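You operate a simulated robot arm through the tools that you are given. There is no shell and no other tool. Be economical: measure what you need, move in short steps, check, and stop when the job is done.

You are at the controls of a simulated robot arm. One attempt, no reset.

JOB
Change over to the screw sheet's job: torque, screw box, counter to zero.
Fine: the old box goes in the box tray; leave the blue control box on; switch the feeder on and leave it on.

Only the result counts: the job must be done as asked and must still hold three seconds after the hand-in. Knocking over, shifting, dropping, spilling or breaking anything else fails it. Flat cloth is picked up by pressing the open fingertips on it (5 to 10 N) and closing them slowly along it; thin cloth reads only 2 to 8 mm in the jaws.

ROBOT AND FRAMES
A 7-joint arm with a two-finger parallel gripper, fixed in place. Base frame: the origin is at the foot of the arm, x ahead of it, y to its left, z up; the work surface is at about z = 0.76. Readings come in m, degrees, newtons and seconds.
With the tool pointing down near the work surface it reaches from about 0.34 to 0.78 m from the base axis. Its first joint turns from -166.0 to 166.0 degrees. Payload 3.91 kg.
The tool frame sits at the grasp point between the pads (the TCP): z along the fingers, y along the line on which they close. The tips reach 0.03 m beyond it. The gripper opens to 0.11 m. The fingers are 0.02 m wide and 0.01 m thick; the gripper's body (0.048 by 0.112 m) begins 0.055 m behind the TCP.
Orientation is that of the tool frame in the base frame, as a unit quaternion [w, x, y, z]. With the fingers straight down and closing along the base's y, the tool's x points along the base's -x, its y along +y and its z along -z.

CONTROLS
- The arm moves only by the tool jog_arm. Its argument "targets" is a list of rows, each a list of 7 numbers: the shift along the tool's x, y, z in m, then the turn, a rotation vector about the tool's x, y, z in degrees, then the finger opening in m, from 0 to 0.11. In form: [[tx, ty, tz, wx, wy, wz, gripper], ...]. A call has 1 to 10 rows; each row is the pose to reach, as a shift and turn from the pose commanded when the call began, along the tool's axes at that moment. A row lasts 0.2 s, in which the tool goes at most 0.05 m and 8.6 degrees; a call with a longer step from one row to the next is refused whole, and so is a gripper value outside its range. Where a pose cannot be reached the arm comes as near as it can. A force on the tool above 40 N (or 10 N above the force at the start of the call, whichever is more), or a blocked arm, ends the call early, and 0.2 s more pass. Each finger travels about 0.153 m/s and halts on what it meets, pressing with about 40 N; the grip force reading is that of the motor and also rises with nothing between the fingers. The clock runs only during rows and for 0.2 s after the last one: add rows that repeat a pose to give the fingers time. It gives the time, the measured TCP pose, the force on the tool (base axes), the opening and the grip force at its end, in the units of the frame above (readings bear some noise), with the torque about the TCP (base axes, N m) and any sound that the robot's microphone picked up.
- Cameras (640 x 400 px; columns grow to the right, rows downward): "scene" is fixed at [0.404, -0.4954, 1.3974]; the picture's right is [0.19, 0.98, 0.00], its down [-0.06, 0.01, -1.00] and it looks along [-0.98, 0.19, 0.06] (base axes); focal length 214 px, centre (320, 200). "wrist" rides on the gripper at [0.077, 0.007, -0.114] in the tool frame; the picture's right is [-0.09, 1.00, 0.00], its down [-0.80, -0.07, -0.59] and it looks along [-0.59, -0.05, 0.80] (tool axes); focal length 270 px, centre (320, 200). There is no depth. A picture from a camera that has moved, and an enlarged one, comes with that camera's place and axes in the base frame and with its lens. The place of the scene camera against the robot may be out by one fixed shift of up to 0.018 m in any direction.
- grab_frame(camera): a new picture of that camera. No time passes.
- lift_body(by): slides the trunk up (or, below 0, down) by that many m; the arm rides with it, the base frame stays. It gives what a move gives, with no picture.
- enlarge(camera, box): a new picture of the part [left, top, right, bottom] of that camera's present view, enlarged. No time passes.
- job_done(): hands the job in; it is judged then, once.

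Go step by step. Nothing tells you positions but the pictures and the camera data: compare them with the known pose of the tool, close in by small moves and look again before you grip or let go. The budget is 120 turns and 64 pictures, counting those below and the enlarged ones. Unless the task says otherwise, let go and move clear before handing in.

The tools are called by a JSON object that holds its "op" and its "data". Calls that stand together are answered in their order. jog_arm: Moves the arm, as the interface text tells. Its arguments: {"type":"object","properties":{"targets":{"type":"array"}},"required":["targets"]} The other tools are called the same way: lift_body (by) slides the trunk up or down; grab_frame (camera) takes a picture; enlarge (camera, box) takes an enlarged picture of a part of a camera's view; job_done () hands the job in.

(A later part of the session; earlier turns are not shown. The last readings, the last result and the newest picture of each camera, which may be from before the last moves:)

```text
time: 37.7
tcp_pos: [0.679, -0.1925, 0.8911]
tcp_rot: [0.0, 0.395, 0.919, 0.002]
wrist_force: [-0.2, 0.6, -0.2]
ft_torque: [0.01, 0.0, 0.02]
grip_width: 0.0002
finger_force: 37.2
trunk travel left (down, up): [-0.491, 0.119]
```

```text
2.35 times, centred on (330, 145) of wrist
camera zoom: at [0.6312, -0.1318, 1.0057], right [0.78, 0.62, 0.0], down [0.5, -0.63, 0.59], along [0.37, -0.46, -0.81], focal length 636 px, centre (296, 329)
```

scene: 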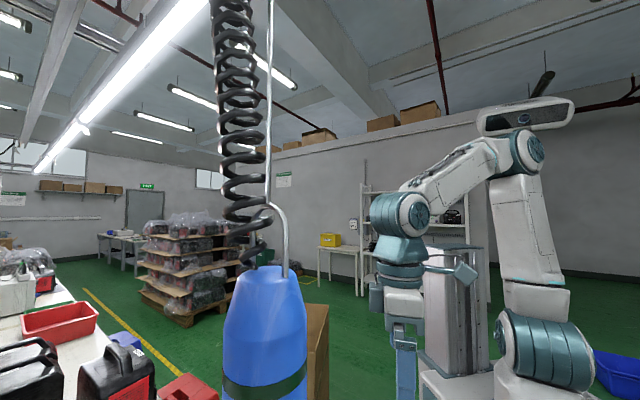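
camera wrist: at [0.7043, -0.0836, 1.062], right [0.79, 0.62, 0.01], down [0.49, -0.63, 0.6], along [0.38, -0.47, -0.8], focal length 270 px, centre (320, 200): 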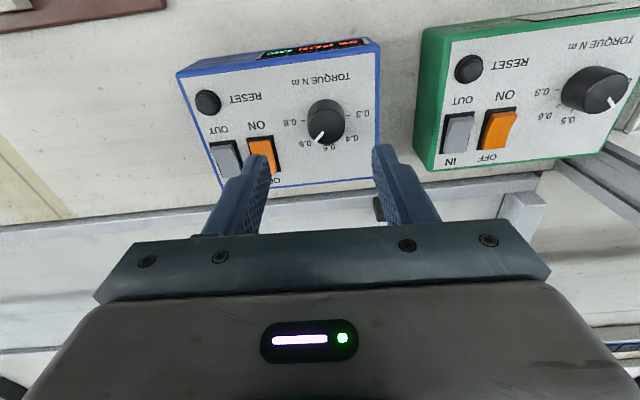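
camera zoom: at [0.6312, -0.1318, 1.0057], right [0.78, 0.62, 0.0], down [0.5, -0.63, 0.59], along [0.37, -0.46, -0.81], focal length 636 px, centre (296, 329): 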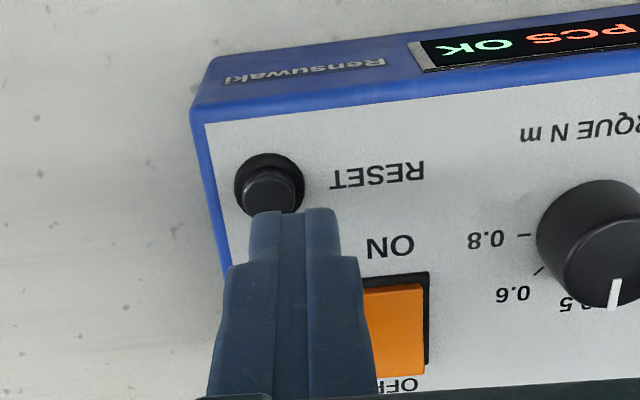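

The tip is about 7 mm off the button centre. I'll correct and press down gently.

{"op": "jog_arm", "data": {"targets": [[0.002, -0.007, 0.01, 0, 0, 0, 0], [0.002, -0.007, 0.02, 0, 0, 0, 0], [0.002, -0.007, 0.025, 0, 0, 0, 0], [0.002, -0.007, 0.029, 0, 0, 0, 0], [0.002, -0.007, 0.032, 0, 0, 0, 0]]}}

{"op": "enlarge", "data": {"camera": "wrist", "box": [220, 20, 480, 200]}}

```text
time: 38.9
tcp_pos: [0.6715, -0.1948, 0.859]
tcp_rot: [-0.001, 0.396, 0.918, 0.002]
wrist_force: [-0.3, 0.0, 2.0]
ft_torque: [-0.01, -0.02, -0.01]
grip_width: 0.0
finger_force: 38.1
trunk travel left (down, up): [-0.491, 0.119]
heard: click
```

```text
2.22 times, centred on (350, 110) of wrist
camera zoom: at [0.6248, -0.1349, 0.974], right [0.78, 0.62, 0.0], down [0.5, -0.63, 0.59], along [0.37, -0.46, -0.81], focal length 601 px, centre (253, 400)
```

zoom: 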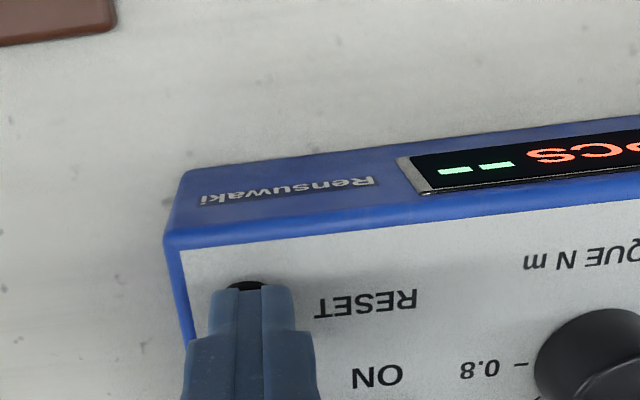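

Reset clicked and the display changed. I'll rise and check the counter and the arm's shape in the scene, because the hanging screwdriver (tip about z 1.1 at (0.29, -0.50)) lies between me and the feeder.

{"op": "jog_arm", "data": {"targets": [[0, 0, -0.02, 0, 0, 0, 0], [0, 0.02, -0.06, 0, 0, 0, 0], [0, 0.03, -0.1, 0, 0, 0, 0], [0, 0.03, -0.14, 0, 0, 0, 0]]}}

{"op": "grab_frame", "data": {"camera": "wrist"}}

{"op": "grab_frame", "data": {"camera": "scene"}}

```text
time: 39.9
tcp_pos: [0.6946, -0.1759, 0.9993]
tcp_rot: [-0.001, 0.396, 0.918, 0.001]
wrist_force: [-0.1, -0.1, 0.0]
ft_torque: [0.02, 0.0, 0.0]
grip_width: 0.0
finger_force: 37.7
trunk travel left (down, up): [-0.491, 0.119]
```

```text
26 pictures are left
camera wrist: at [0.6455, -0.1158, 1.1136], right [0.79, 0.62, 0.0], down [0.5, -0.63, 0.59], along [0.37, -0.46, -0.81], focal length 270 px, centre (320, 200)
```

wrist: 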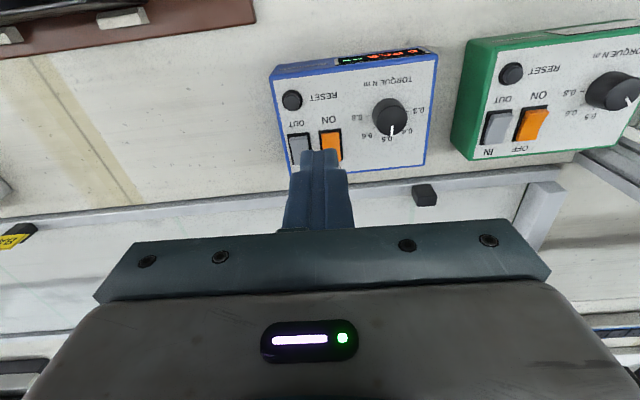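

```text
25 pictures are left
```

scene: 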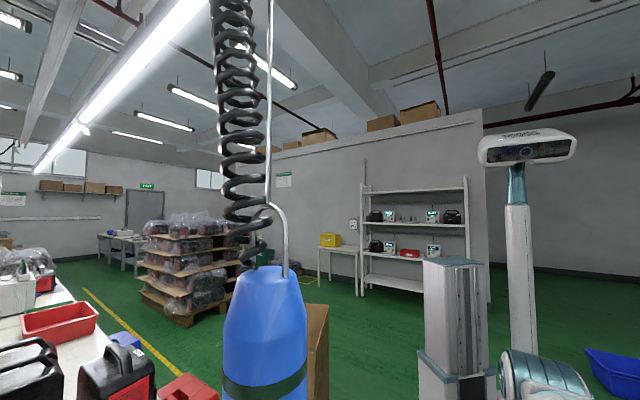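

The counter shows reset and the arm lies low. To pass under the screwdriver I want the trunk lower, so I'll raise the tool, lower the trunk, then repeat.

{"op": "enlarge", "data": {"camera": "wrist", "box": [320, 35, 440, 110]}}

{"op": "jog_arm", "data": {"targets": [[0.02, 0, -0.04, 0, 0, 0, 0], [0.04, 0, -0.08, 0, 0, 0, 0], [0.06, 0, -0.12, 0, 0, 0, 0], [0.08, 0, -0.16, 0, 0, 0, 0]]}}

{"op": "lift_body", "data": {"by": -0.18}}

```text
5.33 times, centred on (380, 72) of wrist
camera zoom: at [0.6455, -0.1158, 1.1136], right [0.79, 0.62, 0.0], down [0.5, -0.63, 0.59], along [0.37, -0.46, -0.81], focal length 1442 px, centre (0, 880)
```

zoom: 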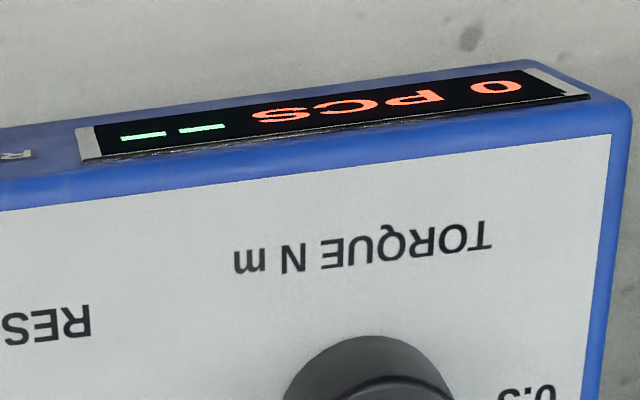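

```text
time: 40.9
tcp_pos: [0.6388, -0.1156, 1.161]
tcp_rot: [0.0, 0.396, 0.918, 0.001]
wrist_force: [-0.7, -0.1, -0.5]
ft_torque: [-0.02, -0.01, -0.01]
grip_width: 0.0
finger_force: 37.8
trunk travel left (down, up): [-0.491, 0.119]
```

```text
time: 42.9
tcp_pos: [0.6397, -0.117, 0.9802]
tcp_rot: [-0.001, 0.395, 0.919, 0.001]
wrist_force: [-0.5, 0.0, -0.3]
ft_torque: [0.01, 0.03, 0.02]
grip_width: 0.0001
finger_force: 37.6
trunk travel left (down, up): [-0.311, 0.299]
```

The counter reads 0 PCS. Now I'll travel over the jig towards the feeder at a safe height, staying left of the screwdriver.

{"op": "jog_arm", "data": {"targets": [[-0.01, -0.04, 0, 0, 0, 0, 0], [-0.02, -0.08, 0, 0, 0, 0, 0], [-0.03, -0.12, 0, 0, 0, 3, 0], [-0.04, -0.16, 0, 0, 0, 6, 0], [-0.05, -0.2, 0, 0, 0, 9, 0], [-0.06, -0.24, 0, 0, 0, 12, 0], [-0.07, -0.28, 0, 0, 0, 15, 0], [-0.07, -0.32, 0, 0, 0, 18, 0]]}}

{"op": "grab_frame", "data": {"camera": "wrist"}}

{"op": "grab_frame", "data": {"camera": "scene"}}

```text
time: 44.7
tcp_pos: [0.4535, -0.3886, 0.9799]
tcp_rot: [-0.002, 0.534, 0.845, 0.002]
wrist_force: [-0.8, 0.8, 1.0]
ft_torque: [-0.02, 0.02, -0.01]
grip_width: 0.0
finger_force: 37.7
trunk travel left (down, up): [-0.311, 0.299]
```

```text
23 pictures are left
camera wrist: at [0.4277, -0.3169, 1.0938], right [0.94, 0.35, 0.0], down [0.28, -0.76, 0.59], along [0.21, -0.56, -0.81], focal length 270 px, centre (320, 200)
```

wrist: 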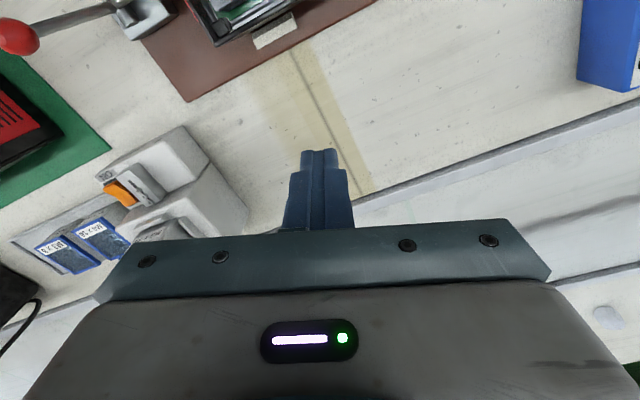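

```text
22 pictures are left
```

scene: 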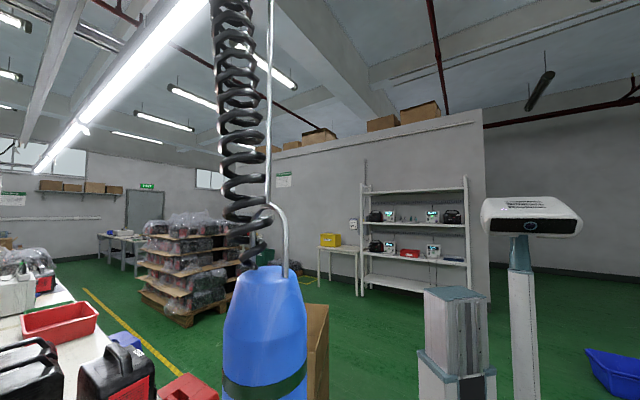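

The arm now stays below the scene view (under z of about 1.1). Next is a close look at feeder and tray.

{"op": "enlarge", "data": {"camera": "wrist", "box": [0, 110, 240, 290]}}

```text
2.22 times, centred on (120, 200) of wrist
camera zoom: at [0.4277, -0.3169, 1.0938], right [0.94, 0.35, 0.0], down [0.28, -0.76, 0.59], along [0.21, -0.56, -0.81], focal length 601 px, centre (764, 200)
```

zoom: 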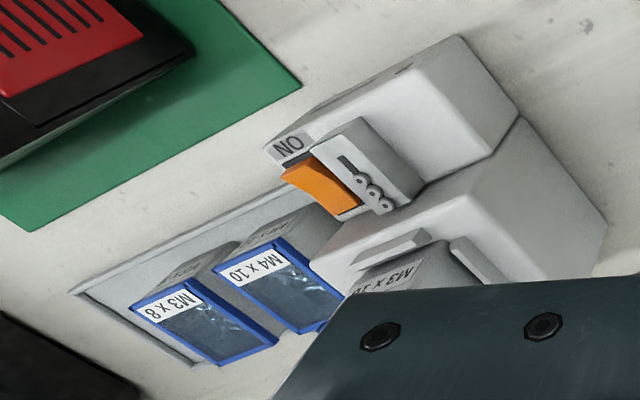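

M3 x 10 in the feeder is near (0.355, -0.633, 0.85) and M4 x 10 in the tray near (0.233, -0.688, 0.81). I'll lower the trunk a little more to keep the forearm below the driver bit, then approach low from the left.

{"op": "lift_body", "data": {"by": -0.07}}

{"op": "jog_arm", "data": {"targets": [[-0.03, -0.02, 0, 0, 0, -3, 0.03], [-0.06, -0.04, 0, 0, 0, -6, 0.06], [-0.09, -0.06, 0, 0, 0, -9, 0.09], [-0.12, -0.085, 0, 0, 0, -13, 0.1], [-0.148, -0.1075, 0, 0, 0, -18, 0.1]]}}

{"op": "grab_frame", "data": {"camera": "wrist"}}

```text
time: 45.8
tcp_pos: [0.4556, -0.388, 0.9093]
tcp_rot: [-0.001, 0.535, 0.845, 0.002]
wrist_force: [0.7, 0.5, 0.0]
ft_torque: [0.0, 0.01, -0.03]
grip_width: 0.0
finger_force: 37.3
trunk travel left (down, up): [-0.241, 0.369]
```

```text
time: 47.0
tcp_pos: [0.4121, -0.5512, 0.8993]
tcp_rot: [0.002, 0.397, 0.918, 0.001]
wrist_force: [0.8, -0.1, 0.1]
ft_torque: [0.01, 0.03, -0.01]
grip_width: 0.0999
finger_force: 0.1
out of reach, approached as far as the arm can: row 5
trunk travel left (down, up): [-0.241, 0.369]
```

```text
20 pictures are left
camera wrist: at [0.3641, -0.4905, 1.0143], right [0.79, 0.62, 0.0], down [0.5, -0.63, 0.6], along [0.37, -0.47, -0.8], focal length 270 px, centre (320, 200)
```

wrist: 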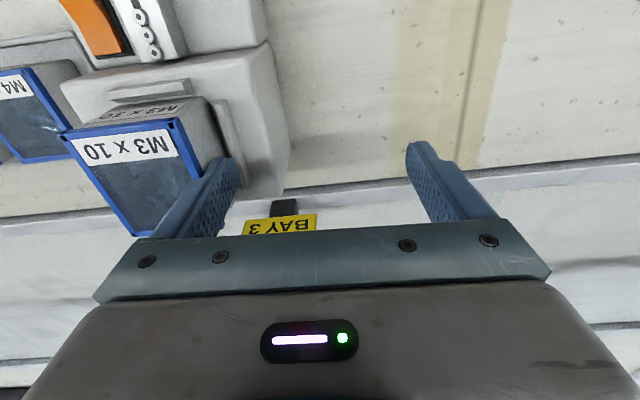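

M3 x 10's top is higher than I thought (about z 0.89, centre about (0.336, -0.607)), and the low trunk limits reach. Before going closer I'll check the arm against the screwdriver in the scene.

{"op": "enlarge", "data": {"camera": "scene", "box": [160, 230, 480, 400]}}

```text
2.00 times, centred on (320, 315) of scene
camera zoom: at [0.404, -0.4954, 1.3974], right [0.19, 0.98, 0.0], down [-0.06, 0.01, -1.0], along [-0.98, 0.19, 0.06], focal length 429 px, centre (320, -30)
```

zoom: 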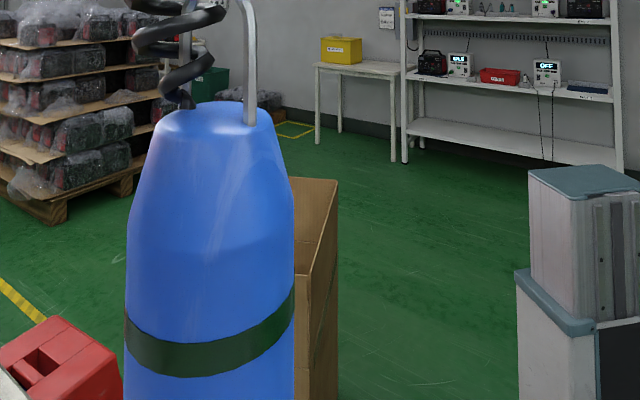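

Vertical approaches here would put the forearm right under the driver bit. My plan is a front-back grip (tool yawed -90°) with a slight lean to the left, so first I'll step left, raise the trunk a bit and turn the tool.

{"op": "jog_arm", "data": {"targets": [[0.005, 0.03, 0, 0, 0, 0, 0.1], [0.011, 0.063, 0, 0, 0, 0, 0.1]]}}

{"op": "lift_body", "data": {"by": 0.07}}

{"op": "jog_arm", "data": {"targets": [[0, 0, 0, 0, 0, -8.5, 0.1], [0, 0, 0, 0, 0, -17, 0.1], [0, 0, 0, 0, 0, -25.5, 0.1], [0, 0, 0, 0, 0, -34, 0.1], [0, 0, 0, 0, 0, -42.5, 0.1], [0, 0, 0, 0, 0, -51, 0.1], [0, 0, 0, 0, 0, -59.5, 0.1], [0, 0, 0, 0, 0, -68, 0.1], [0, 0, 0, 0, 0, -76.5, 0.1], [0, 0, 0, 0, 0, -85, 0.1]]}}

{"op": "jog_arm", "data": {"targets": [[0, 0, 0, 0, 0, -5, 0.1], [0, 0, 0, 0, 6, -5, 0.1], [0, 0, 0, 0, 12, -5, 0.1]]}}

{"op": "grab_frame", "data": {"camera": "wrist"}}

```text
time: 47.6
tcp_pos: [0.4523, -0.4987, 0.9001]
tcp_rot: [0.0, 0.396, 0.918, 0.001]
wrist_force: [0.0, -0.1, -1.0]
ft_torque: [-0.02, -0.04, -0.01]
grip_width: 0.1002
finger_force: 0.0
trunk travel left (down, up): [-0.241, 0.369]
```

```text
time: 48.7
tcp_pos: [0.4525, -0.499, 0.9717]
tcp_rot: [0.0, 0.396, 0.918, 0.001]
wrist_force: [0.1, 0.0, -0.2]
ft_torque: [-0.01, -0.04, 0.01]
grip_width: 0.1003
finger_force: 0.1
trunk travel left (down, up): [-0.311, 0.299]
```

```text
time: 50.2
tcp_pos: [0.4286, -0.3336, 0.9237]
tcp_rot: [0.007, -0.042, 0.999, -0.003]
wrist_force: [1.5, -9.8, 4.1]
ft_torque: [0.05, 0.05, 0.05]
grip_width: 0.095
finger_force: 0.1
out of reach, approached as far as the arm can: row 2, 3, 4, 5, 6, 7
trunk travel left (down, up): [-0.311, 0.299]
stopped in row 7: the force on the tool passed its limit at 47 N (the readings are from after the stop); the commanded pose is now the measured one
```

```text
time: 50.6
tcp_pos: [0.4233, -0.3127, 0.9235]
tcp_rot: [0.01, -0.078, 0.997, -0.005]
wrist_force: [2.2, -18.2, 23.3]
ft_torque: [1.3, 0.48, 0.18]
grip_width: 0.0907
finger_force: 0.0
out of reach, approached as far as the arm can: row 1, 2
trunk travel left (down, up): [-0.311, 0.299]
stopped in row 2: the force on the tool passed its limit at 49 N (the readings are from after the stop); the commanded pose is now the measured one
```

```text
18 pictures are left
camera wrist: at [0.344, -0.3163, 1.0362], right [-0.07, 1.0, -0.01], down [0.79, 0.06, 0.61], along [0.61, 0.03, -0.79], focal length 270 px, centre (320, 200)
```

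wrist: 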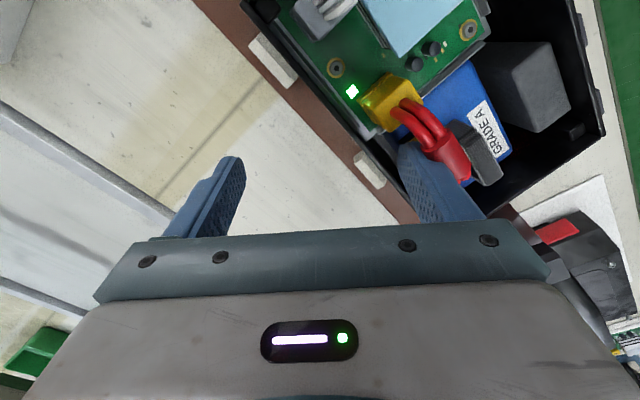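

The turn ran into a joint limit, dragging the tool to the jig where a finger is touching. I'll back away from the jig and up.

{"op": "jog_arm", "data": {"targets": [[0, -0.005, -0.01, 0, 0, 0, 0.09], [0, -0.01, -0.04, 0, 0, 0, 0.09], [0, -0.02, -0.08, 0, 0, 0, 0.09]]}}

{"op": "grab_frame", "data": {"camera": "wrist"}}

```text
time: 51.4
tcp_pos: [0.4213, -0.2901, 0.9834]
tcp_rot: [0.009, -0.078, 0.997, -0.003]
wrist_force: [0.5, 0.4, 0.2]
ft_torque: [-0.01, -0.02, -0.01]
grip_width: 0.0901
finger_force: 0.0
out of reach, approached as far as the arm can: row 1, 2, 3
trunk travel left (down, up): [-0.311, 0.299]
```

```text
17 pictures are left
camera wrist: at [0.342, -0.2945, 1.0975], right [-0.07, 1.0, -0.01], down [0.79, 0.06, 0.61], along [0.61, 0.04, -0.79], focal length 270 px, centre (320, 200)
```

wrist: 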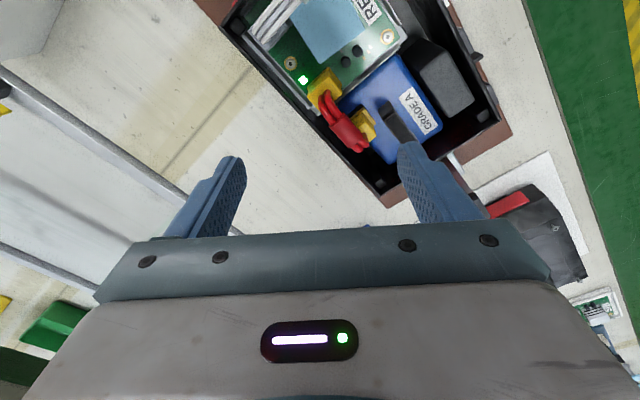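

The jig looks intact. I'll turn back to the comfortable yaw (about 46.5°) staying high, and use a left-right grip with the tool vertical.

{"op": "jog_arm", "data": {"targets": [[0, 0, -0.02, 0, 0, 8, 0.09], [0, 0, -0.03, 0, 0, 16, 0.09], [0, 0, -0.03, 0, 0, 24, 0.09], [0, 0, -0.03, 0, 0, 32, 0.09], [0, 0, -0.03, 0, 0, 40, 0.09], [0, 0, -0.03, 0, 0, 48, 0.09], [0, 0, -0.03, 0, 0, 55.5, 0.09]]}}

```text
time: 53.0
tcp_pos: [0.42, -0.2904, 1.0143]
tcp_rot: [0.008, 0.394, 0.919, 0.0]
wrist_force: [0.6, -0.1, 0.3]
ft_torque: [0.04, 0.0, 0.03]
grip_width: 0.0898
finger_force: 0.0
trunk travel left (down, up): [-0.311, 0.299]
```

Now I'll move to a viewing spot left of and short of the feeder, keeping left of the screwdriver.

{"op": "jog_arm", "data": {"targets": [[-0.04, -0.02, 0.01, 0.3, 0.8, 0, 0.08], [-0.08, -0.04, 0.02, 0.3, 0.8, 0, 0.07], [-0.11, -0.07, 0.03, 0.3, 0.8, 0, 0.07], [-0.14, -0.1, 0.04, 0.3, 0.8, 0, 0.07], [-0.15, -0.13, 0.05, 0.3, 0.8, 0, 0.07], [-0.15, -0.15, 0.05, 0.3, 0.8, 0, 0.07]]}}

{"op": "grab_frame", "data": {"camera": "wrist"}}

```text
time: 54.4
tcp_pos: [0.4155, -0.5023, 0.9656]
tcp_rot: [0.001, 0.394, 0.919, 0.001]
wrist_force: [-0.2, 0.0, 0.3]
ft_torque: [0.05, 0.03, 0.01]
grip_width: 0.0701
finger_force: 0.0
trunk travel left (down, up): [-0.311, 0.299]
```

```text
16 pictures are left
camera wrist: at [0.3678, -0.4423, 1.0803], right [0.78, 0.63, 0.0], down [0.5, -0.63, 0.6], along [0.37, -0.46, -0.8], focal length 270 px, centre (320, 200)
```

wrist: 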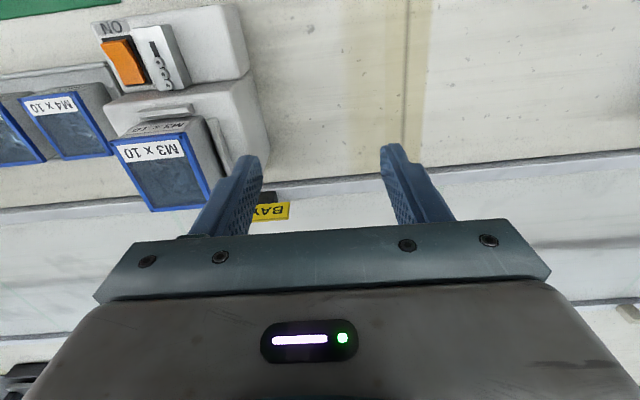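

The box top is about centre (0.340, -0.612) at z of about 0.886. I'll slide slowly above it with the fingertips just clear and look.

{"op": "jog_arm", "data": {"targets": [[-0.005, -0.02, 0.01, 0, 0, 0, 0.08], [-0.01, -0.045, 0.02, 0, 0, 0, 0.08], [-0.015, -0.07, 0.023, 0, 0, 0, 0.08], [-0.02, -0.09, 0.023, 0, 0, 0, 0.08], [-0.025, -0.11, 0.023, 0, 0, 0, 0.08], [-0.0275, -0.1306, 0.023, 0, 0, 0, 0.08]]}}

{"op": "grab_frame", "data": {"camera": "wrist"}}

{"op": "enlarge", "data": {"camera": "scene", "box": [160, 230, 480, 400]}}

```text
time: 55.8
tcp_pos: [0.3467, -0.5836, 0.936]
tcp_rot: [0.002, 0.393, 0.92, 0.0]
wrist_force: [-1.3, 0.4, -0.5]
ft_torque: [0.0, 0.04, -0.03]
grip_width: 0.08
finger_force: 0.0
out of reach, approached as far as the arm can: row 5, 6
trunk travel left (down, up): [-0.311, 0.299]
```

```text
15 pictures are left
camera wrist: at [0.2976, -0.523, 1.0496], right [0.78, 0.62, 0.0], down [0.5, -0.63, 0.6], along [0.37, -0.47, -0.8], focal length 270 px, centre (320, 200)
```

wrist: 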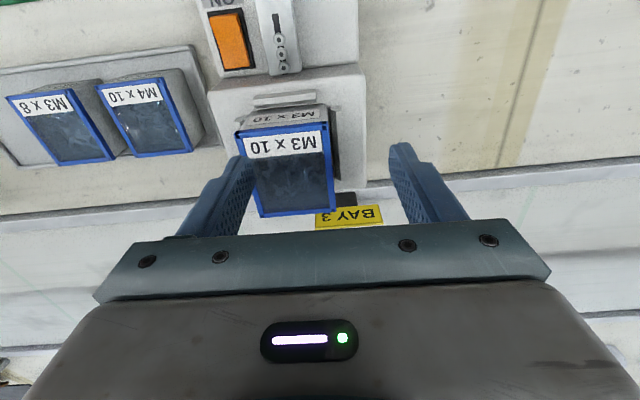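

```text
2.00 times, centred on (320, 315) of scene
camera zoom: at [0.404, -0.4954, 1.3974], right [0.19, 0.98, 0.0], down [-0.06, 0.01, -1.0], along [-0.98, 0.19, 0.06], focal length 429 px, centre (320, -30)
```

zoom: 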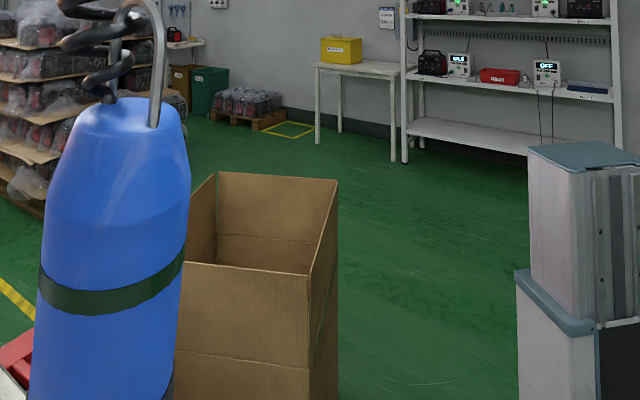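

The box is 19 mm off-centre and I'm at the reach limit; the arm also nudged the hanging driver, which swings on its spring. I'll raise the trunk slightly to gain reach, then align.

{"op": "lift_body", "data": {"by": 0.06}}

{"op": "jog_arm", "data": {"targets": [[-0.004, -0.01, 0.015, 0, 0, 0, 0.08], [-0.009, -0.0225, 0.03, 0, 0, 0, 0.08], [-0.0124, -0.0225, 0.05, 0, 0, 0, 0.08]]}}

{"op": "enlarge", "data": {"camera": "wrist", "box": [190, 60, 450, 240]}}

```text
time: 56.8
tcp_pos: [0.3456, -0.5834, 0.995]
tcp_rot: [0.001, 0.393, 0.92, 0.0]
wrist_force: [0.7, -0.3, 0.6]
ft_torque: [-0.01, 0.0, -0.02]
grip_width: 0.0798
finger_force: 0.0
trunk travel left (down, up): [-0.371, 0.239]
```

```text
time: 57.6
tcp_pos: [0.3343, -0.5945, 0.9692]
tcp_rot: [0.002, 0.394, 0.919, -0.002]
wrist_force: [-0.2, 0.3, 0.3]
ft_torque: [-0.06, 0.01, 0.0]
grip_width: 0.0801
finger_force: 0.1
out of reach, approached as far as the arm can: row 1, 2, 3
trunk travel left (down, up): [-0.371, 0.239]
```

```text
2.22 times, centred on (320, 150) of wrist
camera zoom: at [0.2859, -0.5337, 1.0828], right [0.78, 0.62, 0.0], down [0.5, -0.63, 0.6], along [0.37, -0.47, -0.8], focal length 601 px, centre (320, 311)
```

zoom: 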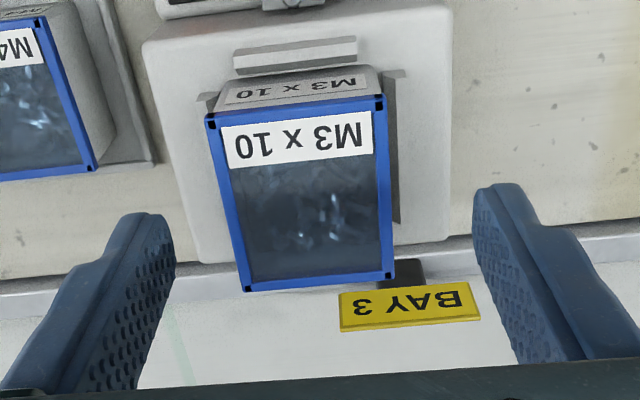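

The box centre is confirmed at (0.339, -0.610). I need a bit more trunk height for reach, then I'll descend.

{"op": "lift_body", "data": {"by": 0.08}}

{"op": "jog_arm", "data": {"targets": [[-0.007, -0.003, 0.03, 0, 0, 0, 0.08], [-0.0147, -0.007, 0.06, 0, 0, 0, 0.08], [-0.0147, -0.007, 0.09, 0, 0, 0, 0.08], [-0.0147, -0.007, 0.11, 0, 0, 0, 0.08]]}}

{"op": "enlarge", "data": {"camera": "wrist", "box": [190, 60, 450, 240]}}

```text
time: 58.8
tcp_pos: [0.3345, -0.5943, 1.0482]
tcp_rot: [0.002, 0.394, 0.919, 0.0]
wrist_force: [-0.2, 0.4, -0.5]
ft_torque: [0.01, -0.01, 0.02]
grip_width: 0.0799
finger_force: 0.1
trunk travel left (down, up): [-0.451, 0.159]
```

```text
time: 59.8
tcp_pos: [0.3403, -0.6089, 0.9383]
tcp_rot: [0.003, 0.394, 0.919, 0.001]
wrist_force: [0.3, 0.0, 0.3]
ft_torque: [0.0, 0.01, 0.01]
grip_width: 0.0801
finger_force: 0.0
trunk travel left (down, up): [-0.451, 0.159]
```

```text
2.22 times, centred on (320, 150) of wrist
camera zoom: at [0.2911, -0.5492, 1.0524], right [0.78, 0.62, 0.0], down [0.5, -0.63, 0.6], along [0.37, -0.47, -0.8], focal length 601 px, centre (320, 311)
```

zoom: 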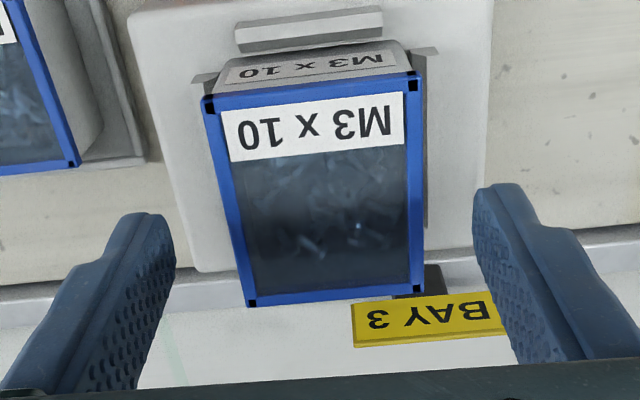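

Well centred. I'll descend so the tips sit about 15 mm below the box top, close, and check the width for the box alone (about 57 mm).

{"op": "jog_arm", "data": {"targets": [[-0.001, -0.001, 0.015, 0, 0, 0, 0.08], [-0.001, -0.001, 0.03, 0, 0, 0, 0.08], [-0.001, -0.001, 0.038, 0, 0, 0, 0.08], [-0.001, -0.001, 0.038, 0, 0, 0, 0.066], [-0.001, -0.001, 0.038, 0, 0, 0, 0.054], [-0.001, -0.001, 0.038, 0, 0, 0, 0.05], [-0.001, -0.001, 0.038, 0, 0, 0, 0.05]]}}

{"op": "enlarge", "data": {"camera": "wrist", "box": [190, 60, 450, 240]}}

```text
time: 61.4
tcp_pos: [0.3404, -0.6116, 0.901]
tcp_rot: [0.003, 0.394, 0.919, 0.0]
wrist_force: [0.7, 1.5, -0.7]
ft_torque: [0.01, -0.01, 0.06]
grip_width: 0.0574
finger_force: 39.9
trunk travel left (down, up): [-0.451, 0.159]
```

```text
2.22 times, centred on (320, 150) of wrist
camera zoom: at [0.2916, -0.5511, 1.0147], right [0.78, 0.62, 0.0], down [0.5, -0.63, 0.6], along [0.37, -0.47, -0.8], focal length 601 px, centre (320, 311)
```

zoom: 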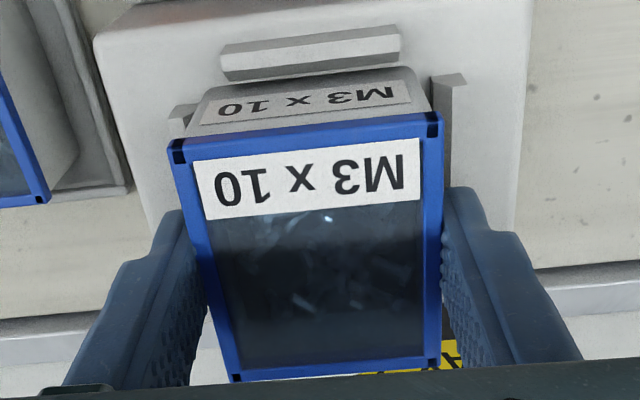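

Gripped at 57.4 mm, box only. The tray's third slot is beyond reach, so I'll set this box temporarily on the clear bench left of the feeder. Lifting gently first.

{"op": "jog_arm", "data": {"targets": [[0, 0, -0.008, 0, 0, 0, 0.05], [0, 0, -0.02, 0, 0, 0, 0.05], [0, 0, -0.035, 0, 0, 0, 0.05], [0, 0, -0.05, 0, 0, 0, 0.05]]}}

{"op": "grab_frame", "data": {"camera": "wrist"}}

```text
time: 62.4
tcp_pos: [0.3399, -0.6114, 0.951]
tcp_rot: [0.003, 0.394, 0.919, 0.0]
wrist_force: [1.0, -0.2, -0.2]
ft_torque: [-0.01, 0.01, 0.0]
grip_width: 0.05
finger_force: 0.1
trunk travel left (down, up): [-0.451, 0.159]
```

```text
10 pictures are left
camera wrist: at [0.2909, -0.5511, 1.0646], right [0.78, 0.62, 0.0], down [0.5, -0.63, 0.6], along [0.37, -0.47, -0.8], focal length 270 px, centre (320, 200)
```

wrist: 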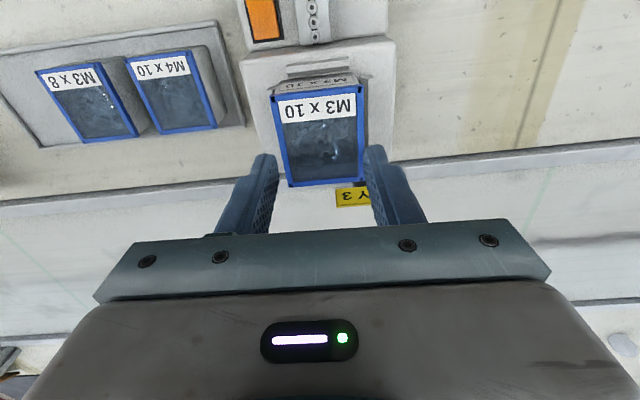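

The grip was too shallow and slipped off; the box is still in the dock. I'll re-grip about 17 mm deeper and slightly further back, past the side guides.

{"op": "jog_arm", "data": {"targets": [[-0.006, 0, 0, 0, 0, 0, 0.08], [-0.006, 0, 0.02, 0, 0, 0, 0.08], [-0.006, 0, 0.045, 0, 0, 0, 0.08], [-0.006, 0, 0.06, 0, 0, 0, 0.08], [-0.006, 0, 0.068, 0, 0, 0, 0.08]]}}

{"op": "jog_arm", "data": {"targets": [[0, 0, 0, 0, 0, 0, 0.066], [0, 0, 0, 0, 0, 0, 0.054], [0, 0, 0, 0, 0, 0, 0.04], [0, 0, 0, 0, 0, 0, 0.04], [0, 0, 0, 0, 0, 0, 0.04]]}}

```text
time: 63.6
tcp_pos: [0.3456, -0.6153, 0.8904]
tcp_rot: [0.007, 0.394, 0.919, -0.002]
wrist_force: [4.1, -7.9, 32.5]
ft_torque: [0.92, -0.84, -0.09]
grip_width: 0.0791
finger_force: 0.0
trunk travel left (down, up): [-0.451, 0.159]
```

```text
time: 64.0
tcp_pos: [0.3446, -0.6171, 0.8899]
tcp_rot: [0.007, 0.395, 0.919, -0.002]
wrist_force: [-3.0, -1.8, 13.1]
ft_torque: [-0.19, 0.43, 0.22]
grip_width: 0.0605
finger_force: 6.0
trunk travel left (down, up): [-0.451, 0.159]
stopped in row 2: the force on the tool passed its limit at 44 N (the readings are from after the stop); the commanded pose is now the measured one
```

The left fingertip landed on the left guide bar. I'll raise slightly, shift 12 mm further back past the bar, and descend again with small steps.

{"op": "jog_arm", "data": {"targets": [[0, 0, -0.006, 0, 0, 0, 0.075], [-0.006, 0.001, -0.012, 0, 0, 0, 0.076], [-0.012, 0.001, -0.012, -0.4, 0.7, 0, 0.076], [-0.012, 0.001, 0, -0.4, 0.7, 0, 0.076], [-0.012, 0.001, 0.006, -0.4, 0.7, 0, 0.076], [-0.012, 0.001, 0.01, -0.4, 0.7, 0, 0.076]]}}

```text
time: 65.3
tcp_pos: [0.3524, -0.6246, 0.8884]
tcp_rot: [0.008, 0.396, 0.918, 0.001]
wrist_force: [-6.7, 4.1, 16.4]
ft_torque: [0.71, -0.2, 0.41]
grip_width: 0.0755
finger_force: 0.0
out of reach, approached as far as the arm can: row 3, 4
trunk travel left (down, up): [-0.451, 0.159]
stopped in row 6: the force on the tool passed its limit at 45 N (the readings are from after the stop); the commanded pose is now the measured one
```

The tips rest on the dock deck at z of about 0.858. I'll raise 3 mm, close firmly and read the width.

{"op": "jog_arm", "data": {"targets": [[0.004, 0, -0.003, 0, 0, 0, 0.076], [0.004, 0, -0.004, 0, 0, 0, 0.066], [0.004, 0, -0.004, 0, 0, 0, 0.056], [0.004, 0, -0.004, 0, 0, 0, 0.04], [0.004, 0, -0.004, 0, 0, 0, 0.03], [0.004, 0, -0.004, 0, 0, 0, 0.03]]}}

{"op": "jog_arm", "data": {"targets": [[0, 0, -0.004, 0, 0, 0, 0.03], [0, 0, -0.008, 0, 0, 0, 0.03], [0, 0, -0.012, 0, 0, 0, 0.03]]}}

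```text
time: 66.7
tcp_pos: [0.3482, -0.6271, 0.8891]
tcp_rot: [0.006, 0.397, 0.918, 0.0]
wrist_force: [-10.2, -16.5, 0.3]
ft_torque: [0.45, -1.29, 0.5]
grip_width: 0.0661
finger_force: 36.8
trunk travel left (down, up): [-0.451, 0.159]
stopped in row 6: the force on the tool passed its limit at 41 N (the readings are from after the stop); the commanded pose is now the measured one
```

```text
time: 67.5
tcp_pos: [0.3523, -0.6222, 0.9031]
tcp_rot: [0.006, 0.396, 0.918, 0.001]
wrist_force: [-0.1, 0.9, -0.2]
ft_torque: [-0.04, 0.0, -0.02]
grip_width: 0.0576
finger_force: 40.2
trunk travel left (down, up): [-0.451, 0.159]
```

The fingers slid up off the guide and now hold only the box (57.6 mm). I'll lift very slowly and watch the width.

{"op": "jog_arm", "data": {"targets": [[0, 0, -0.002, 0, 0, 0, 0.03], [0, 0, -0.004, 0, 0, 0, 0.03], [0, 0, -0.006, 0, 0, 0, 0.03], [0, 0, -0.008, 0, 0, 0, 0.03]]}}

{"op": "grab_frame", "data": {"camera": "wrist"}}

```text
time: 68.5
tcp_pos: [0.3527, -0.6236, 0.9087]
tcp_rot: [0.006, 0.395, 0.918, 0.001]
wrist_force: [0.6, 0.9, -0.3]
ft_torque: [0.01, -0.04, 0.02]
grip_width: 0.0574
finger_force: 39.7
trunk travel left (down, up): [-0.451, 0.159]
```

```text
9 pictures are left
camera wrist: at [0.3029, -0.5625, 1.0229], right [0.78, 0.62, 0.01], down [0.49, -0.63, 0.6], along [0.38, -0.47, -0.8], focal length 270 px, centre (320, 200)
```

wrist: 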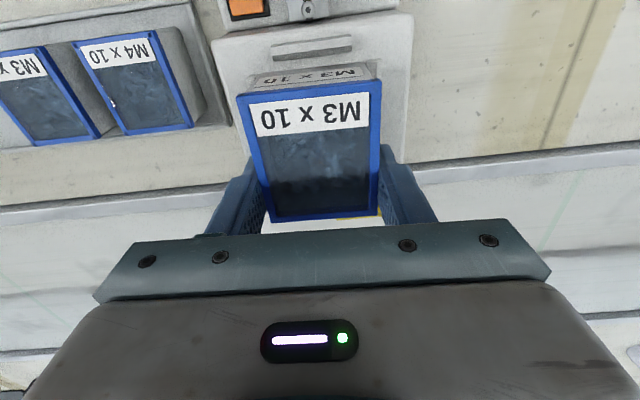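

The box has lifted about 20 mm with a deep grip. I'll continue raising slowly.

{"op": "jog_arm", "data": {"targets": [[0, 0, -0.008, 0, 0, 0, 0.03], [0, 0, -0.016, 0, 0, 0, 0.03], [0, 0, -0.024, 0, 0, 0, 0.03], [0, 0, -0.034, 0, 0, 0, 0.03], [0, 0, -0.044, 0, 0, 0, 0.03], [0, 0, -0.054, 0, 0, 0, 0.03]]}}

```text
time: 69.9
tcp_pos: [0.3505, -0.6228, 0.9256]
tcp_rot: [0.006, 0.398, 0.917, 0.0]
wrist_force: [-0.1, -0.1, -1.1]
ft_torque: [-0.03, 0.0, 0.01]
grip_width: 0.0573
finger_force: 40.2
out of reach, approached as far as the arm can: row 3, 4, 5, 6
trunk travel left (down, up): [-0.451, 0.159]
```

The arm is at its reach limit, so I'll use the trunk to lift the box straight out.

{"op": "lift_body", "data": {"by": 0.06}}

```text
time: 70.9
tcp_pos: [0.35, -0.6234, 0.9856]
tcp_rot: [0.007, 0.397, 0.918, 0.0]
wrist_force: [0.4, 0.5, -1.1]
ft_torque: [0.02, -0.02, 0.01]
grip_width: 0.0574
finger_force: 39.5
trunk travel left (down, up): [-0.511, 0.099]
```

The box is free. I'll carry it left to the clear bench spot around (0.418, -0.513) and come down part-way.

{"op": "jog_arm", "data": {"targets": [[0.008, 0.03, 0, 0.3, 0.65, 0, 0.03], [0.016, 0.06, 0, 0.3, 0.65, 0, 0.03], [0.025, 0.095, 0, 0.3, 0.65, 0, 0.03], [0.0336, 0.125, 0.01, 0.3, 0.65, 0, 0.03], [0.0336, 0.125, 0.045, 0.3, 0.65, 0, 0.03], [0.0336, 0.125, 0.09, 0.3, 0.65, 0, 0.03], [0.0336, 0.125, 0.13, 0.3, 0.65, 0, 0.03]]}}

{"op": "grab_frame", "data": {"camera": "wrist"}}

```text
time: 72.5
tcp_pos: [0.4194, -0.5137, 0.8545]
tcp_rot: [0.001, 0.398, 0.917, -0.001]
wrist_force: [-0.7, 0.1, -0.8]
ft_torque: [-0.01, 0.0, 0.01]
grip_width: 0.0575
finger_force: 40.3
trunk travel left (down, up): [-0.511, 0.099]
```

```text
8 pictures are left
camera wrist: at [0.3731, -0.4528, 0.9691], right [0.79, 0.62, 0.0], down [0.49, -0.63, 0.6], along [0.37, -0.47, -0.8], focal length 270 px, centre (320, 200)
```

wrist: 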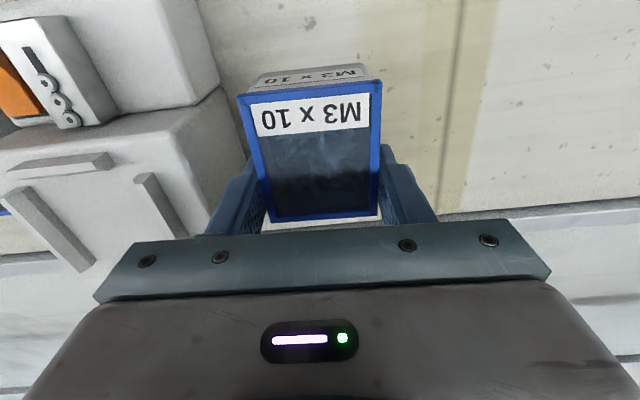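

The dock is clearly visible: a flat deck with a near stop and two side bars. I'll lower the box to the bench, slowing near contact.

{"op": "jog_arm", "data": {"targets": [[0, 0, 0.02, 0, 0, 0, 0.03], [0, 0, 0.035, 0, 0, 0, 0.03], [0, 0, 0.043, 0, 0, 0, 0.03], [0, 0, 0.046, 0, 0, 0, 0.03]]}}

```text
time: 73.5
tcp_pos: [0.4206, -0.5143, 0.808]
tcp_rot: [0.002, 0.398, 0.918, 0.0]
wrist_force: [0.1, 0.5, -0.3]
ft_torque: [-0.02, -0.05, -0.02]
grip_width: 0.0574
finger_force: 40.0
trunk travel left (down, up): [-0.511, 0.099]
```

{"op": "jog_arm", "data": {"targets": [[0, 0, 0.002, 0, 0, 0, 0.03], [0, 0, 0.004, 0, 0, 0, 0.03]]}}

```text
time: 74.1
tcp_pos: [0.4197, -0.5141, 0.8053]
tcp_rot: [0.0, 0.398, 0.917, 0.0]
wrist_force: [-0.4, 0.0, -1.3]
ft_torque: [-0.01, -0.03, 0.0]
grip_width: 0.0572
finger_force: 40.2
trunk travel left (down, up): [-0.511, 0.099]
```

Still no contact; I continue down in 2 mm steps.

{"op": "jog_arm", "data": {"targets": [[0, 0, 0.002, 0, 0, 0, 0.03], [0, 0, 0.004, 0, 0, 0, 0.03], [0, 0, 0.006, 0, 0, 0, 0.03]]}}

```text
time: 74.9
tcp_pos: [0.4204, -0.5131, 0.8017]
tcp_rot: [0.002, 0.398, 0.917, -0.001]
wrist_force: [0.0, -0.1, 15.3]
ft_torque: [-0.25, -0.14, 0.02]
grip_width: 0.0577
finger_force: 40.2
trunk travel left (down, up): [-0.511, 0.099]
```

Contact at TCP z 0.802. I'll release and rise straight up.

{"op": "jog_arm", "data": {"targets": [[0, 0, -0.001, 0, 0, 0, 0.06], [0, 0, -0.001, 0, 0, 0, 0.076], [0, 0, -0.02, 0, 0, 0, 0.076], [0, 0, -0.06, 0, 0, 0, 0.076], [0, 0, -0.1, 0, 0, 0, 0.076], [0, 0, -0.14, 0, 0, 0, 0.07], [0, 0, -0.18, 0, 0, 0, 0.07]]}}

```text
time: 76.5
tcp_pos: [0.4199, -0.5137, 0.9801]
tcp_rot: [0.001, 0.398, 0.917, 0.0]
wrist_force: [-0.3, 0.2, -0.3]
ft_torque: [-0.03, 0.0, 0.01]
grip_width: 0.0698
finger_force: 0.0
trunk travel left (down, up): [-0.511, 0.099]
```

The box is parked. To reach M4 x 10 without dragging the forearm through the driver, I'll retract inward past the driver's radius, swing right, then extend.

{"op": "jog_arm", "data": {"targets": [[0.04, 0.003, -0.01, 0, 0, 0, 0.07], [0.08, 0.006, -0.02, 0, 0, 0, 0.07], [0.12, 0.009, -0.03, 0, 0, 0, 0.07], [0.16, 0.012, -0.04, 0, 0, 0, 0.07], [0.2, 0.014, -0.05, 0, 0, 0, 0.07], [0.237, 0.016, -0.06, 0, 0, 0, 0.07], [0.25, -0.03, -0.06, 0, 0, 0, 0.07], [0.262, -0.075, -0.06, 0, 0, 0, 0.07], [0.275, -0.11, -0.06, 0, 0, 0, 0.07], [0.281, -0.134, -0.06, 0, 0, 0, 0.07]]}}

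```text
time: 78.7
tcp_pos: [0.1311, -0.401, 1.0374]
tcp_rot: [0.001, 0.398, 0.917, -0.001]
wrist_force: [-0.2, 0.2, 0.8]
ft_torque: [-0.01, 0.03, 0.02]
grip_width: 0.0699
finger_force: 0.1
trunk travel left (down, up): [-0.511, 0.099]
```

Clear. Now I extend over the tray towards M4 x 10 at hover height and take one picture.

{"op": "jog_arm", "data": {"targets": [[-0.04, -0.02, 0, 0, 0, 0, 0.07], [-0.08, -0.04, 0, 0, 0, 0, 0.07], [-0.12, -0.06, 0, 0, 0, 0, 0.07], [-0.16, -0.08, 0.01, 0, 0, 0, 0.07], [-0.2, -0.1, 0.025, 0, 0, 0, 0.07], [-0.24, -0.112, 0.045, 0, 0, 0, 0.07], [-0.265, -0.12, 0.075, 0, 0, 0, 0.07], [-0.278, -0.1245, 0.11, 0, 0, 0, 0.07]]}}

{"op": "enlarge", "data": {"camera": "wrist", "box": [160, 40, 480, 240]}}

```text
time: 80.5
tcp_pos: [0.2467, -0.6354, 0.9191]
tcp_rot: [-0.002, 0.399, 0.917, 0.0]
wrist_force: [0.6, -1.5, 0.2]
ft_torque: [0.07, 0.07, 0.01]
grip_width: 0.0699
finger_force: 0.0
out of reach, approached as far as the arm can: row 5, 6, 7, 8
trunk travel left (down, up): [-0.511, 0.099]
```

```text
2.00 times, centred on (320, 140) of wrist
camera zoom: at [0.1997, -0.5744, 1.0329], right [0.79, 0.61, 0.0], down [0.5, -0.64, 0.59], along [0.36, -0.47, -0.81], focal length 541 px, centre (320, 320)
```

zoom: 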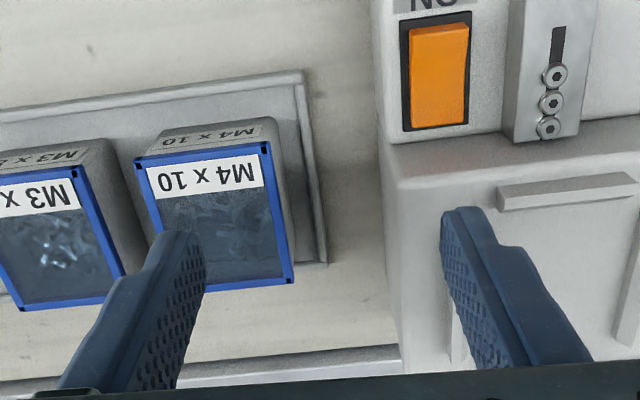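

The reach here shrinks with the tool's heading, so I'll pitch the fingers outward 13° (the pads still close squarely on the box) and align over M4 x 10.

{"op": "jog_arm", "data": {"targets": [[0, -0.02, 0, 0, -5, 0, 0.07], [0, -0.04, 0, 0, -10, 0, 0.07], [0, -0.0475, 0, 0, -13, 0, 0.07], [-0.01, -0.0475, 0.01, 0, -13, 0, 0.07], [-0.022, -0.0475, 0.02, 0, -13, 0, 0.07], [-0.022, -0.0475, 0.03, 0, -13, 0, 0.07]]}}

{"op": "enlarge", "data": {"camera": "wrist", "box": [160, 40, 480, 240]}}

```text
time: 81.9
tcp_pos: [0.226, -0.6515, 0.8985]
tcp_rot: [0.105, 0.397, 0.91, -0.047]
wrist_force: [0.2, -0.6, 0.0]
ft_torque: [-0.01, 0.01, 0.01]
grip_width: 0.0701
finger_force: 0.1
out of reach, approached as far as the arm can: row 1, 2, 3, 4, 5, 6
trunk travel left (down, up): [-0.511, 0.099]
```

```text
2.00 times, centred on (320, 140) of wrist
camera zoom: at [0.1616, -0.5727, 0.9928], right [0.79, 0.61, 0.02], down [0.39, -0.52, 0.76], along [0.48, -0.59, -0.65], focal length 541 px, centre (320, 320)
```

zoom: 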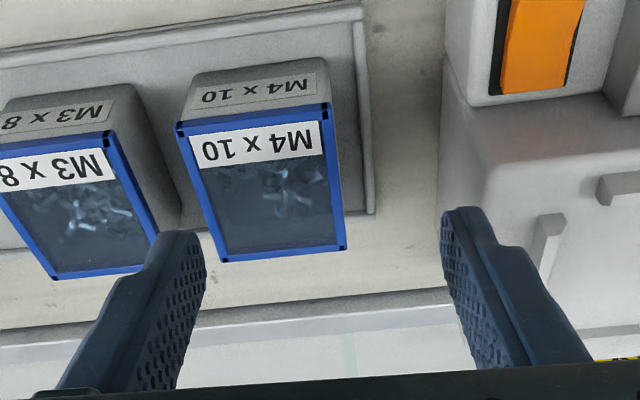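

M4 x 10 is at (0.227, -0.688), but this heading limits the reach. I'll retract, level the tool, and turn it the other way (yaw about 137°) for a front-back grip.

{"op": "jog_arm", "data": {"targets": [[-0.009, 0, -0.039, 0, 3, 0, 0.07], [-0.018, 0, -0.078, 0, 6, 0, 0.07], [-0.027, 0, -0.117, 0, 9, 0, 0.07], [0.0168, 0.018, -0.127, 0, 13, 0, 0.07], [0.0607, 0.036, -0.137, 0, 13, 0, 0.07], [0.1045, 0.054, -0.147, 0, 13, 0, 0.07], [0.148, 0.072, -0.1575, 0, 13, 0, 0.07], [0.187, 0.09, -0.1665, 0, 13, 0, 0.07], [0.2155, 0.101, -0.173, 0, 13, 0, 0.07]]}}

{"op": "jog_arm", "data": {"targets": [[0, 0, 0, 0, 0, 8.5, 0.08], [0, 0, 0, 0, 0, 17, 0.08], [0, 0, 0, 0, 0, 25.5, 0.08], [0, 0, 0, 0, 0, 34, 0.08], [0, 0, 0, 0, 0, 42.5, 0.08], [0, 0, 0, 0, 0, 51, 0.08], [0, 0, 0, 0, 0, 59.5, 0.08], [0, 0, 0, 0, 0, 68, 0.08], [0, 0, 0, 0, 0, 76.5, 0.08], [0, 0, 0, 0, 0, 85, 0.08]]}}

```text
time: 83.9
tcp_pos: [0.1289, -0.3993, 1.0182]
tcp_rot: [0.0, 0.399, 0.917, 0.0]
wrist_force: [0.0, -0.2, -0.8]
ft_torque: [-0.02, -0.01, -0.01]
grip_width: 0.0699
finger_force: 0.1
out of reach, approached as far as the arm can: row 1, 2, 3
trunk travel left (down, up): [-0.511, 0.099]
```

```text
time: 86.1
tcp_pos: [0.129, -0.4002, 1.0182]
tcp_rot: [0.0, 0.914, 0.406, 0.0]
wrist_force: [-0.3, -0.4, -0.4]
ft_torque: [0.0, -0.03, -0.02]
grip_width: 0.0799
finger_force: 0.0
trunk travel left (down, up): [-0.511, 0.099]
```

The yaw works easily here. Now I'll extend to hover over M4 x 10.

{"op": "jog_arm", "data": {"targets": [[-0.02, 0.035, 0, 0, 0, 4.4, 0.09], [-0.045, 0.075, 0, 0, 0, 4.4, 0.09], [-0.067, 0.115, 0, 0, 0, 4.4, 0.09], [-0.09, 0.155, 0, 0, 0, 4.4, 0.09], [-0.11, 0.195, 0.01, 0, 0, 4.4, 0.09], [-0.13, 0.235, 0.025, 0, 0, 4.4, 0.09], [-0.1466, 0.2658, 0.045, 0, 0, 4.4, 0.09], [-0.1466, 0.2658, 0.085, 0, 0, 4.4, 0.09], [-0.1466, 0.2658, 0.108, 0, 0, 4.4, 0.09]]}}

{"op": "enlarge", "data": {"camera": "wrist", "box": [160, 40, 480, 240]}}

```text
time: 88.1
tcp_pos: [0.2295, -0.6866, 0.9108]
tcp_rot: [0.0, 0.928, 0.372, 0.001]
wrist_force: [-0.3, 0.5, -0.1]
ft_torque: [0.03, 0.0, 0.02]
grip_width: 0.09
finger_force: 0.0
trunk travel left (down, up): [-0.511, 0.099]
```

```text
2.00 times, centred on (320, 140) of wrist
camera zoom: at [0.2895, -0.6383, 1.0248], right [0.62, -0.78, 0.0], down [-0.63, -0.5, 0.59], along [-0.46, -0.37, -0.8], focal length 541 px, centre (320, 320)
```

zoom: 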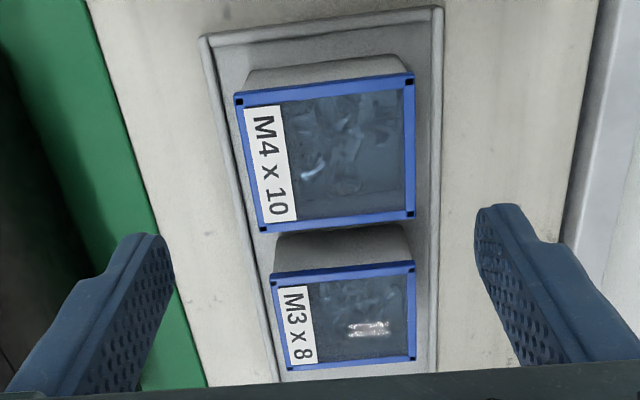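

Excellent: well centred, and this heading reaches fine. I'll descend with a 76 mm opening, slowing at the end.

{"op": "jog_arm", "data": {"targets": [[0, 0.0015, 0.03, 0, 0, 0, 0.078], [0, 0.0015, 0.06, 0, 0, 0, 0.076], [0, 0.0015, 0.08, 0, 0, 0, 0.076], [0, 0.0015, 0.09, 0, 0, 0, 0.076], [0, 0.0015, 0.096, 0, 0, 0, 0.076], [0, 0.0015, 0.0985, 0, 0, 0, 0.076]]}}

```text
time: 89.5
tcp_pos: [0.2311, -0.6888, 0.8138]
tcp_rot: [0.0, 0.928, 0.372, 0.0]
wrist_force: [-0.5, -0.2, -0.3]
ft_torque: [0.0, 0.04, -0.02]
grip_width: 0.076
finger_force: 0.0
trunk travel left (down, up): [-0.511, 0.099]
```

No contact, tips beside the box. I'll close and read the width.

{"op": "jog_arm", "data": {"targets": [[0, 0, 0.001, 0, 0, 0, 0.072], [0, 0, 0.001, 0, 0, 0, 0.068], [0, 0, 0.001, 0, 0, 0, 0.05], [0, 0, 0.001, 0, 0, 0, 0.04], [0, 0, 0.001, 0, 0, 0, 0.04]]}}

{"op": "jog_arm", "data": {"targets": [[0, 0, -0.003, 0, 0, 0, 0.04], [0, 0, -0.008, 0, 0, 0, 0.04], [0, 0, -0.015, 0, 0, 0, 0.04]]}}

```text
time: 90.7
tcp_pos: [0.2303, -0.6901, 0.8114]
tcp_rot: [0.0, 0.928, 0.373, 0.002]
wrist_force: [0.7, -0.8, 0.1]
ft_torque: [-0.01, 0.01, 0.04]
grip_width: 0.0673
finger_force: 40.3
trunk travel left (down, up): [-0.511, 0.099]
```

```text
time: 91.5
tcp_pos: [0.23, -0.689, 0.827]
tcp_rot: [0.0, 0.929, 0.371, 0.0]
wrist_force: [0.7, -1.1, -0.3]
ft_torque: [-0.02, 0.02, 0.0]
grip_width: 0.0674
finger_force: 39.9
trunk travel left (down, up): [-0.511, 0.099]
```

Gripped at 67.4 mm and lifting. I'll raise it above the feeder and move it over the dock.

{"op": "jog_arm", "data": {"targets": [[0, 0, -0.03, 0, 0, 0, 0.04], [0, 0, -0.065, 0, 0, 0, 0.04], [0, 0, -0.1, 0, 0, 0, 0.04], [0, 0, -0.12, 0, 0, 0, 0.04], [0.03, 0.004, -0.12, 0, 0, 0, 0.04], [0.06, 0.008, -0.12, 0, 0, 0, 0.04], [0.095, 0.014, -0.12, 0, 0, 0, 0.04], [0.13, 0.019, -0.12, 0, 0, 0, 0.04]]}}

```text
time: 93.3
tcp_pos: [0.3383, -0.6122, 0.9475]
tcp_rot: [0.002, 0.928, 0.372, 0.0]
wrist_force: [0.7, 0.2, -0.8]
ft_torque: [0.03, 0.03, -0.02]
grip_width: 0.0673
finger_force: 40.5
trunk travel left (down, up): [-0.511, 0.099]
```

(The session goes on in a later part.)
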